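You operate a simulated robot arm through the tools that you are given. There is no shell and no other tool. Be economical: measure what you need, move in short steps, check, and stop when the job is done.

Carry out the task below with a simulated robot arm. There is one attempt and no reset: what you move stays moved.

TASK
Fetch the jar that says "pegs" from the window bench and stand it on the set-up card.
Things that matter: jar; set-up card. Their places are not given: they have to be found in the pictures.

It is judged by the outcome, as a careful person would: the job done as asked, and still so three seconds after it is handed in. It fails if anything else is knocked over, pushed out of place, dropped, spilled or broken.

THE ROBOT
A 7-joint arm with a two-finger parallel gripper, fixed in place. Base frame: the origin is at the foot of the arm, x ahead of it, y to its left, z up; the work surface is at about z = 0. Lengths are in mm, angles in rad, forces in N, time in s.
With the tool pointing down near the work surface it reaches from about 240 to 620 mm from the base axis. Its first joint turns from -1.152 to 1.152 rad. Payload 2.6 kg.
Tool frame: the origin (TCP) lies between the finger pads and is the grasp point; the fingertips stand 30 mm ahead of it; z points along the fingers, y is the line along which they close. The gripper opens to 94 mm. The fingers are 28 mm wide and 10 mm thick; the gripper's body (50 by 96 mm) begins 55 mm behind the TCP.
Orientation is told as [roll, pitch, yaw] about the base's x, y, z axes, in that order, counted from this pose: with the fingers straight down and closing along the base's y, the tool's x points along the base's -x, its y along +y and its z along -z.

THE INTERFACE
- The arm moves only by the tool drive_tool. Its argument "increments" is a list that holds one entry, the list of rows, each a list of 6 numbers: the shift along the tool's x, y, z in mm, then the turn, a rotation vector about the tool's x, y, z in rad. In form: [[[dx, dy, dz, wx, wy, wz], ...]]. A call has 1 to 12 rows; each row is the pose to reach, as a shift and turn from the pose commanded when the call began, along the tool's axes at that moment. "jaw" is the finger opening in mm, from 0 to 94, set as the call begins (left out, the last holds). A row lasts 0.2 s, in which the tool goes at most 50 mm and 0.15 rad; a call with a longer step from one row to the next is refused whole, and so is a gripper value outside its range. A pose out of reach is approached as far as the arm can. The call stops where the force on the tool passes 40 N (or 10 N more than at its start, if that is more) or the arm is blocked; 0.2 s more then pass. The fingers move at their own pace (about 72 mm/s each) and stop on an object; they squeeze with about 21 N. The grip force told is the motor's: it shows also when the fingers shut on nothing. Time passes only in rows, and 0.2 s behind the last, so rows that repeat a pose let the fingers close. It gives the time, the measured TCP pose, the force on the tool (base axes), the opening and the grip force at its end, in the units of the frame above (readings bear some noise), and new pictures: "views" is both (left out), scene, wrist or none.
- Cameras (640 x 400 px; columns grow to the right, rows downward): "scene" is fixed at [43.8, 441.8, 556.9]; the picture's right is [-0.66, -0.75, 0.00], its down [-0.47, 0.42, -0.78] and it looks along [0.58, -0.51, -0.63] (base axes); focal length 305 px, centre (320, 200). "wrist" rides on the gripper at [-37, 0, -58] in the tool frame; the picture's right is [0.00, -1.00, 0.00], its down [0.97, 0.00, -0.24] and it looks along [0.24, 0.00, 0.97] (tool axes); focal length 218 px, centre (320, 200).
- probe_pixels(camera, pixels): for up to 12 pixels [column, row] of the newest picture of that camera ("zoom" is the newest enlarged one), the place [x, y, z] in the base frame of the surface seen there, good to about 2 mm. No time passes.
- close_up(camera, box): a new picture of the part [left, top, right, bottom] of that camera's present view, enlarged. No time passes.
- sign_off(): hands the job in; it is judged then, once.

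Work in short steps. Measure before you move; look again where a grasp or a placing could have gone wrong, and mend it. You have 60 turns and 120 pictures in all, the two below and enlarged ones among them. Open the gripper and draw the arm clear of the work before you hand the job in, unless the task says otherwise; then end with one line.

The tools are called after "Request:" as name(argument=value, ...) on one line, values as JSON. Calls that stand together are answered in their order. drive_tool: Moves the arm, as the interface text tells. Its arguments: {"type":"object","properties":{"increments":{"type":"array"},"jaw":{"type":"number"},"views":{"type":"string","enum":["both","scene","wrist","none"]}},"required":["increments"]} The other tools are called the same way: probe_pixels (camera, pixels) gives the place of the surface under pixels of a picture; close_up (camera, box) takes an enlarged picture of a part of a camera's view; sign_off () hands the job in.

At the start:

```text
t: 0.0
position: [388.2, 187.3, 307.3]
ee_rot: [0.002, -0.001, 0.002]
force: [-0.6, 0.1, -0.1]
width: 94.0
gripper_force: 0.1
```

scene: 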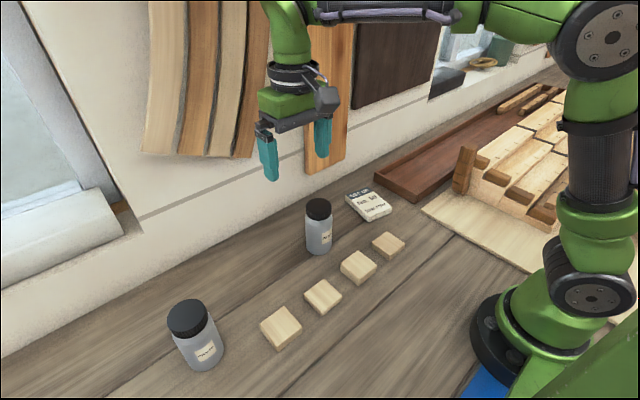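
wrist: 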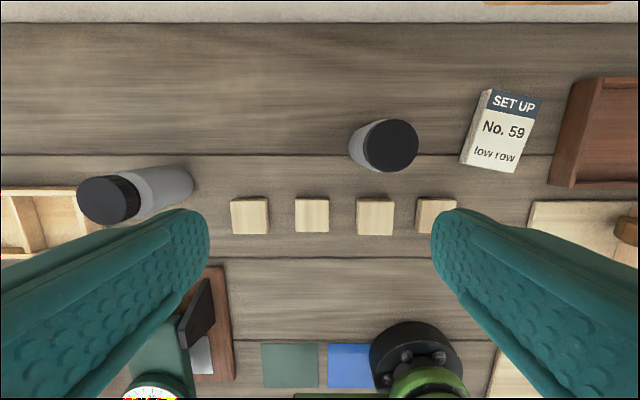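

Two jars are visible, at scene (319,226) and (196,335), and the card is at (369,205). I'll enlarge their labels and the card.

Request:
close_up(camera="scene", box=[280, 170, 420, 260])

Request:
close_up(camera="scene", box=[150, 290, 250, 380])

Request:
probe_pixels(camera="scene", pixels=[[318, 205], [327, 238], [320, 252], [187, 315], [205, 352], [369, 205], [346, 203], [366, 190], [391, 208], [371, 221], [360, 192], [340, 240]])

Request:
probe_pixels(camera="wrist", pixels=[[392, 146], [365, 146], [417, 146], [392, 121], [392, 171], [490, 90], [543, 99], [461, 163], [513, 172], [502, 130], [108, 200], [485, 95]])

```text
4.44 times, centred on (350, 215) of scene
```

zoom: 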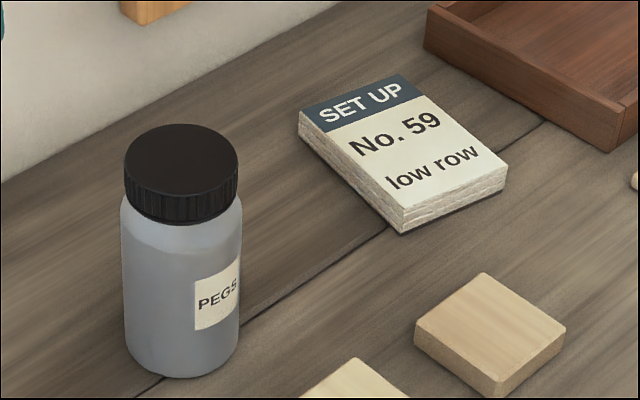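

```text
4.44 times, centred on (200, 335) of scene
```

zoom: 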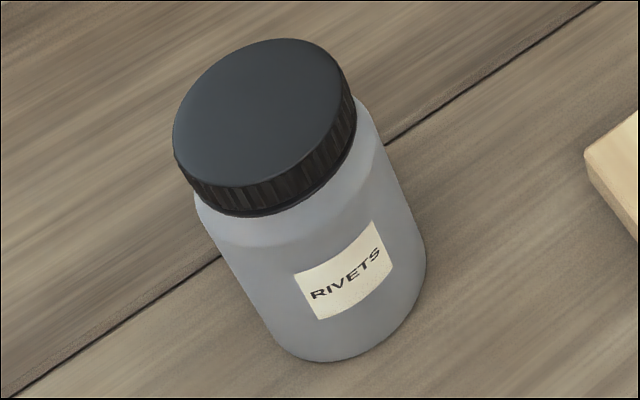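

```text
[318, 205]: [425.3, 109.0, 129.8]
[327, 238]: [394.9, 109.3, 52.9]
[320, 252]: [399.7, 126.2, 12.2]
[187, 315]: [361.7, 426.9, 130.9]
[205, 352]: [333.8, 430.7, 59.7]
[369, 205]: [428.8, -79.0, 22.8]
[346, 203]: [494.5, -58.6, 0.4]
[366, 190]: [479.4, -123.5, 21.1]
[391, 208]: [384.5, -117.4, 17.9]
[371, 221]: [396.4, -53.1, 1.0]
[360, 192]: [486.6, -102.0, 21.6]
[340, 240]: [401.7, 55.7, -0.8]
```

```text
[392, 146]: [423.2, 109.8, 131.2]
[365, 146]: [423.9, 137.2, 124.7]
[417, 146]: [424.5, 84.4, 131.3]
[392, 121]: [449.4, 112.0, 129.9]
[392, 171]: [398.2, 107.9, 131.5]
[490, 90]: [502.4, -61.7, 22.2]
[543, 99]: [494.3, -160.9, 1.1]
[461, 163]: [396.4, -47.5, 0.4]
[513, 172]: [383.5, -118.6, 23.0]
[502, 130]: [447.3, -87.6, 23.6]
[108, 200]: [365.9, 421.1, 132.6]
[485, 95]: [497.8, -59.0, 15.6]
```

The pegs jar is at about (424, 110), its lid top at z = 131 and about 54 mm wide. The card is about 22 mm thick, centred near (444, -90). I'll move above the pegs jar with the jaws open and stay clear of the lid.

Request:
drive_tool(increments=[[[-18, -38, 0, 0, 0, 0], [-35.5, -76.8, 0, 0, 0, 0], [-35.5, -76.8, 40, 0, 0, 0], [-35.5, -76.8, 80, 0, 0, 0], [-35.5, -76.8, 115, 0, 0, 0], [-35.5, -76.8, 115, 0, 0, 0]]], jaw=94)

```text
t: 1.4
position: [422.9, 111.2, 193.0]
ee_rot: [-0.001, 0.002, 0.001]
force: [-0.5, 1.1, 0.3]
width: 93.7
gripper_force: 0.0
```

scene: 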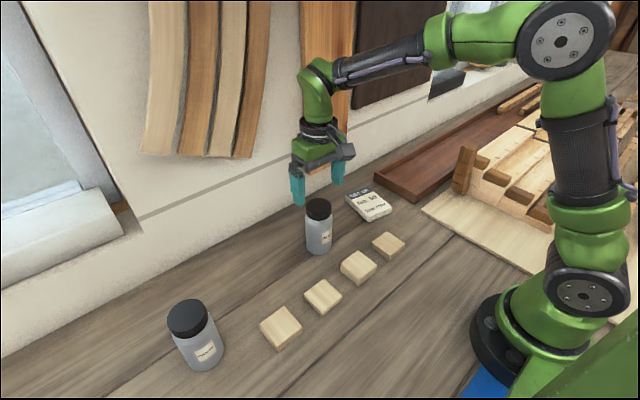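
wrist: 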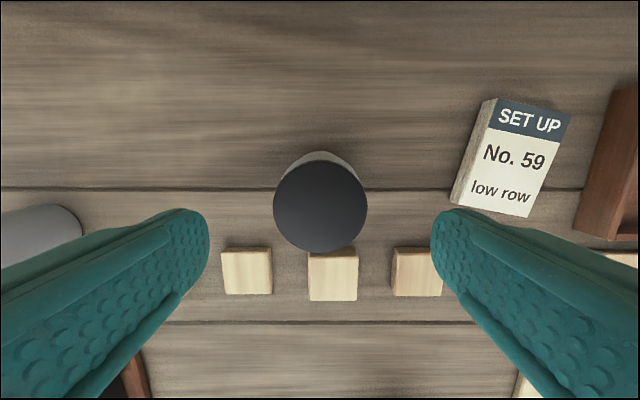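

The lid is centred at column 320 between the fingers. I'll measure the lid, card and tray again from here.

Request:
probe_pixels(camera="wrist", pixels=[[320, 205], [320, 166], [320, 248], [277, 205], [363, 205], [498, 100], [570, 114], [528, 215], [460, 203], [516, 158], [610, 110], [620, 200]])

Request:
close_up(camera="scene", box=[330, 170, 450, 245])

```text
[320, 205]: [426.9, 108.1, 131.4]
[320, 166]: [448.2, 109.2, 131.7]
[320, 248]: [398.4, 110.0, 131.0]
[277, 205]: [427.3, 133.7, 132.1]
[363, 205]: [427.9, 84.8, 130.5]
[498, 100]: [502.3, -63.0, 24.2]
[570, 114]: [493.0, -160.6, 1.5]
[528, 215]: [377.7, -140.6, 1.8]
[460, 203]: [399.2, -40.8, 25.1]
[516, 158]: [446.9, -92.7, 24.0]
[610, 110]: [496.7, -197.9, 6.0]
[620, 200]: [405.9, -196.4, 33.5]
```

```text
5.33 times, centred on (390, 208) of scene
```

zoom: 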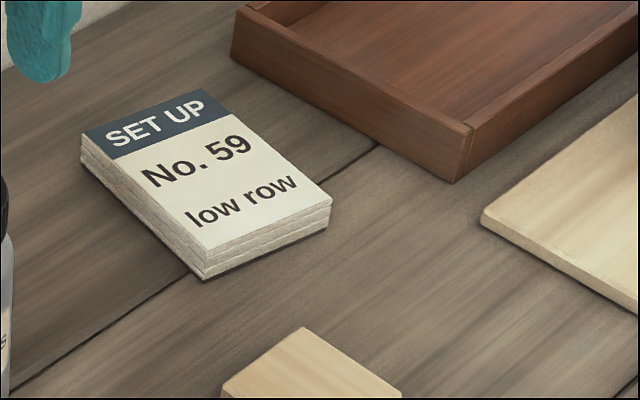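

Now I'll get the card's top corners from the zoom (just inside the edges), then descend on the jar to TCP z ≈ 92.

Request:
probe_pixels(camera="zoom", pixels=[[90, 135], [204, 95], [326, 197], [207, 245], [205, 165], [300, 210], [150, 130]])

Request:
drive_tool(increments=[[[0, 0, 25, 0, 0, 0], [0, 0, 50, 0, 0, 0], [0, 0, 75, 0, 0, 0], [0, 0, 100, 0, 0, 0], [0, 0, 100, 0, 0, 0]]])

```text
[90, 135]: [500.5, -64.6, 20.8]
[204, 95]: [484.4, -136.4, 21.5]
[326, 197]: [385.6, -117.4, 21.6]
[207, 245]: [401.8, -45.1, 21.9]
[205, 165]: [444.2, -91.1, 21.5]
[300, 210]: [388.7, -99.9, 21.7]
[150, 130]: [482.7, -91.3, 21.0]
```

```text
t: 2.6
position: [424.5, 108.6, 92.6]
ee_rot: [0.0, 0.0, -0.001]
force: [-0.4, 0.3, 0.3]
width: 93.9
gripper_force: 0.0
```

scene: 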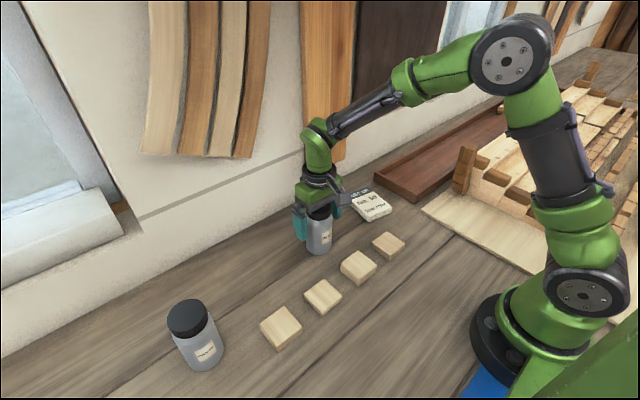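
wrist: 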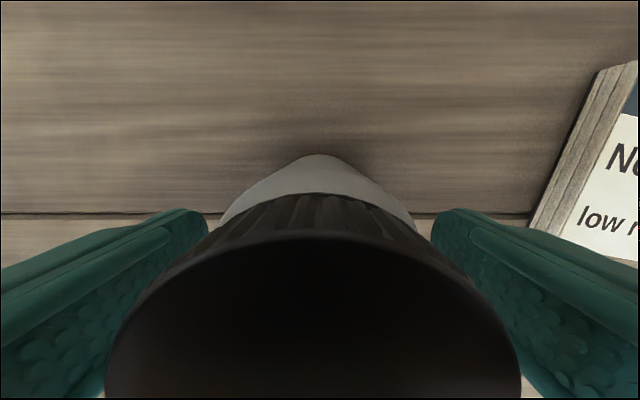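

The fingers straddle the jar. The card's top centre works out at (443, -91, 21.5). I'll close the jaws now.

Request:
drive_tool(increments=[[[0, 0, 0, 0, 0, 0], [0, 0, 0, 0, 0, 0], [0, 0, 0, 0, 0, 0], [0, 0, 0, 0, 0, 0]]], jaw=30, views="scene")

```text
t: 3.6
position: [423.9, 110.2, 93.5]
ee_rot: [0.0, 0.0, 0.002]
force: [-0.1, 0.8, -0.4]
width: 62.5
gripper_force: 21.6
```

scene: 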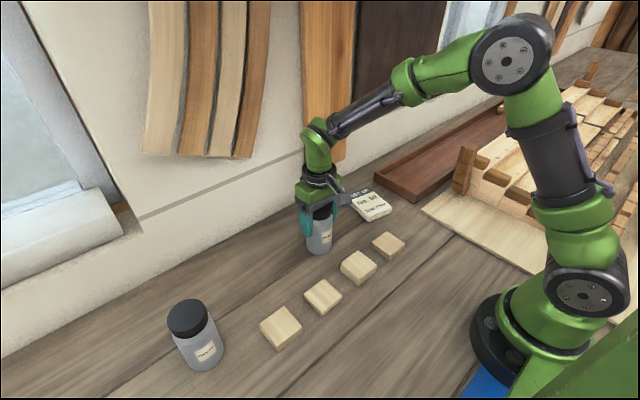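

The grip holds at 62.5 mm and 21.6 N. I'll lift a little and check for slip.

Request:
drive_tool(increments=[[[0, 0, -10, 0, 0, 0], [0, 0, -25, 0, 0, 0], [0, 0, -45, 0, 0, 0], [0, 0, -65, 0, 0, 0], [0, 0, -65, 0, 0, 0]]])

```text
t: 4.8
position: [423.8, 110.7, 158.6]
ee_rot: [0.0, 0.001, -0.001]
force: [0.2, 0.4, -1.9]
width: 62.5
gripper_force: 21.3
```

scene: 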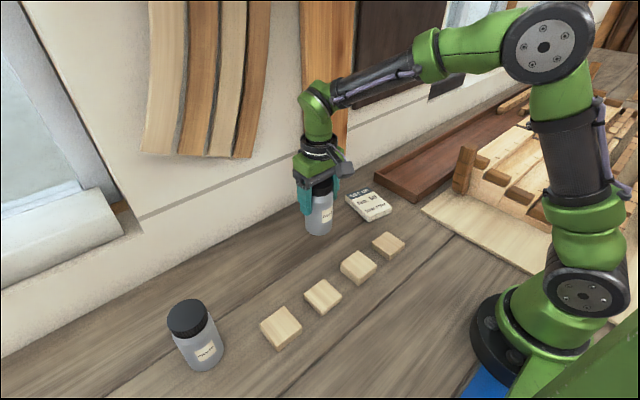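
wrist: 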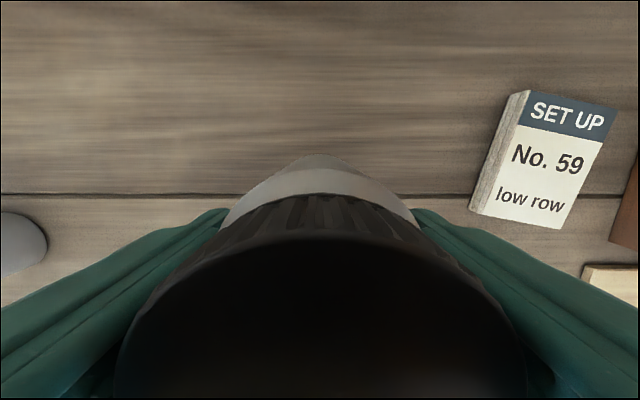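

The jar came up without slipping, and its base is at about z = 66. I'll carry it over the card centre: 19 mm forward in x and -201.5 mm in y.

Request:
drive_tool(increments=[[[-1, -15, 0, 0, 0, 0], [-4, -45, 0, 0, 0, 0], [-8, -80, 0, 0, 0, 0], [-12, -115, 0, 0, 0, 0], [-15, -150, 0, 0, 0, 0], [-18, -180, 0, 0, 0, 0], [-19, -196, 0, 0, 0, 0], [-19, -201.5, 0, 0, 0, 0], [-19, -201.5, 0, 0, 0, 0]]])

```text
t: 6.8
position: [443.2, -92.2, 160.2]
ee_rot: [0.0, 0.0, 0.0]
force: [0.1, 0.6, -2.0]
width: 62.7
gripper_force: 21.3
```

scene: 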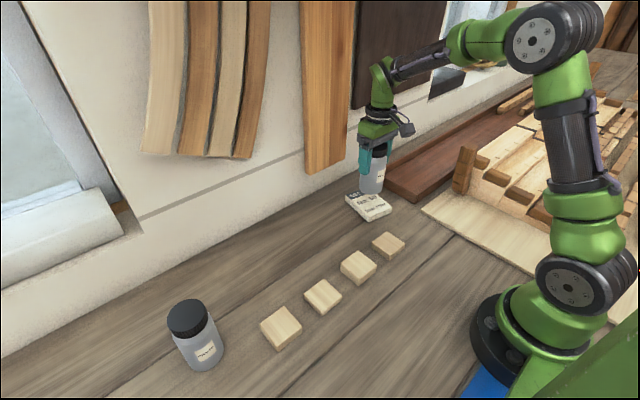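
wrist: 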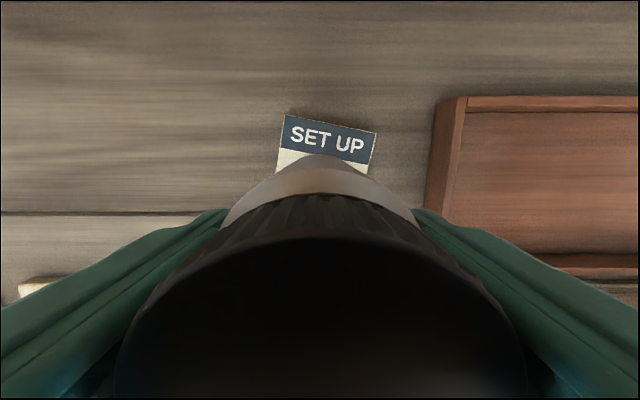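

The jar hangs over the card. Contact is expected after about 43 mm, so I'll lower 39 mm and look.

Request:
drive_tool(increments=[[[0, 0, 12, 0, 0, 0], [0, 0, 24, 0, 0, 0], [0, 0, 34, 0, 0, 0], [0, 0, 39, 0, 0, 0], [0, 0, 39, 0, 0, 0]]], views="none")

Request:
close_up(camera="scene", box=[320, 140, 440, 230])

```text
t: 8.0
position: [442.1, -91.8, 119.7]
ee_rot: [0.0, 0.0, 0.0]
force: [-0.7, 0.3, -2.8]
width: 63.0
gripper_force: 20.9
```

```text
4.44 times, centred on (380, 185) of scene
```

zoom: 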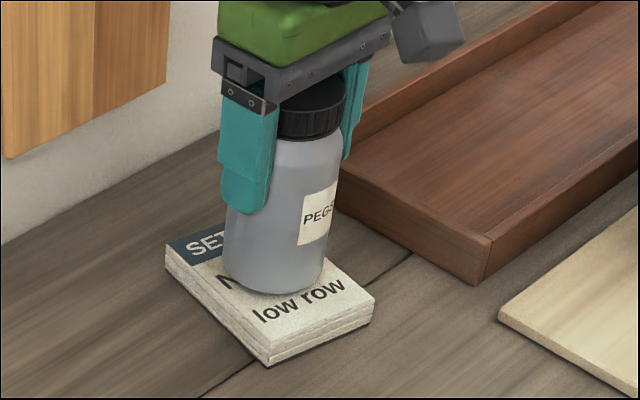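

The jar is just above the card and well placed. I'll creep down in 1 mm steps and watch the force.

Request:
drive_tool(increments=[[[0, 0, 1, 0, 0, 0], [0, 0, 2, 0, 0, 0], [0, 0, 3, 0, 0, 0], [0, 0, 3.5, 0, 0, 0], [0, 0, 3.5, 0, 0, 0]]], views="none")

```text
t: 9.2
position: [442.9, -91.5, 116.1]
ee_rot: [0.001, 0.001, -0.001]
force: [0.5, -1.4, -2.2]
width: 62.6
gripper_force: 21.1
```

There's no contact yet: the force still reads about -2 N, the jar's weight. I'll keep creeping.

Request:
drive_tool(increments=[[[0, 0, 0.7, 0, 0, 0], [0, 0, 1.4, 0, 0, 0], [0, 0, 1.4, 0, 0, 0]]], views="none")

```text
t: 10.0
position: [444.0, -92.3, 114.6]
ee_rot: [-0.001, -0.001, 0.0]
force: [-0.2, -0.7, 5.6]
width: 62.1
gripper_force: 20.9
```

The force rose to +5.6 N, so the jar is resting on the card. I'll open the jaws gradually.

Request:
drive_tool(increments=[[[0, 0, 0, 0, 0, 0], [0, 0, 0, 0, 0, 0], [0, 0, 0, 0, 0, 0]]], jaw=92)

```text
t: 10.8
position: [443.4, -92.2, 114.9]
ee_rot: [-0.001, 0.0, -0.001]
force: [-1.2, 0.1, -0.2]
width: 91.9
gripper_force: 0.1
```

scene: 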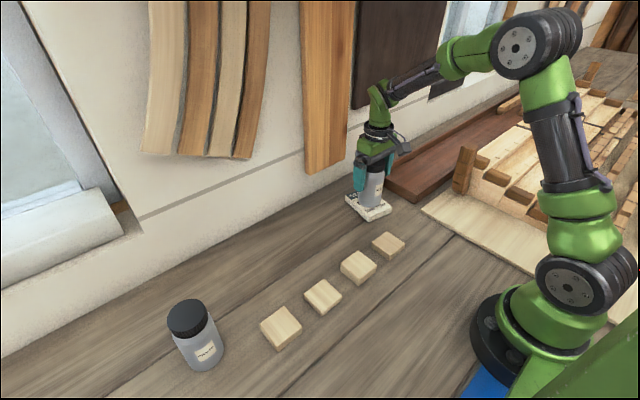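
wrist: 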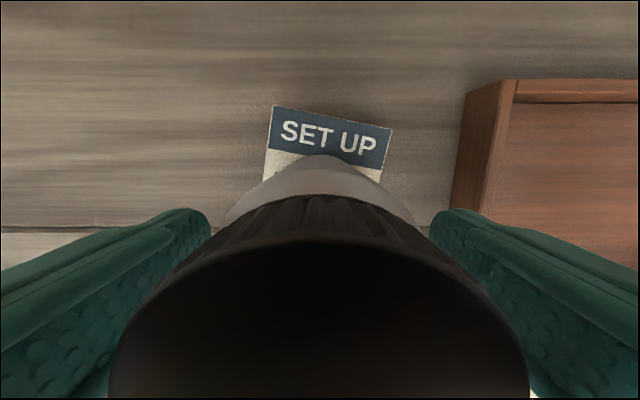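

The jar is released and standing. I'll go straight up, clear of it.

Request:
drive_tool(increments=[[[0, 0, -20, 0, 0, 0], [0, 0, -50, 0, 0, 0], [0, 0, -85, 0, 0, 0], [0, 0, -125, 0, 0, 0], [0, 0, -165, 0, 0, 0], [0, 0, -180, 0, 0, 0]]])

Request:
close_up(camera="scene", box=[310, 140, 430, 230])

```text
t: 12.2
position: [442.2, -92.2, 294.5]
ee_rot: [0.001, -0.001, 0.0]
force: [0.3, -0.6, 0.7]
width: 92.1
gripper_force: 0.0
```

scene: 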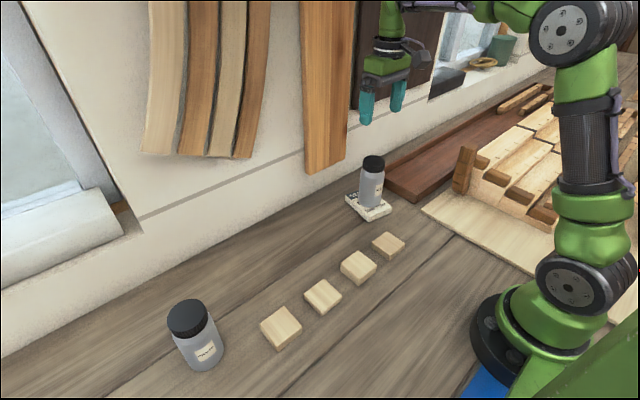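
wrist: 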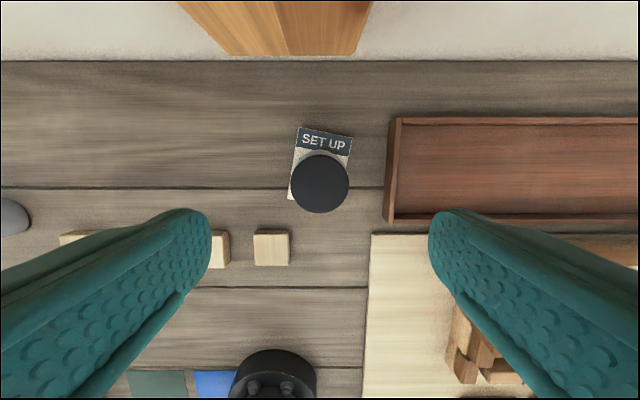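

```text
4.44 times, centred on (370, 185) of scene
```

zoom: 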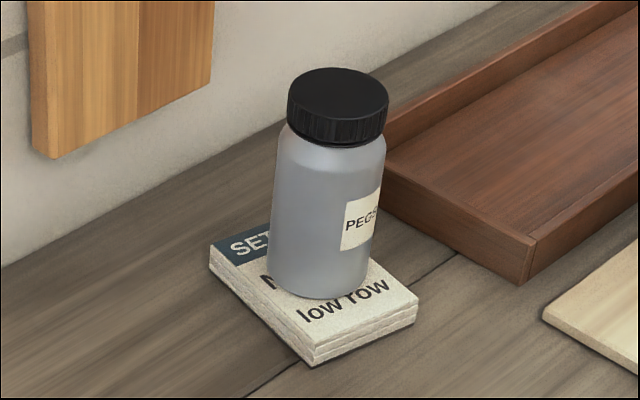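

The PEGS jar stands upright in the middle of the set-up card. The arm is clear and nothing else has moved.

Request:
sign_off()

```text
The job is handed in.
```

The jar labelled "pegs" is standing upright on the set-up card, the gripper is open and clear of it, and nothing else was moved.
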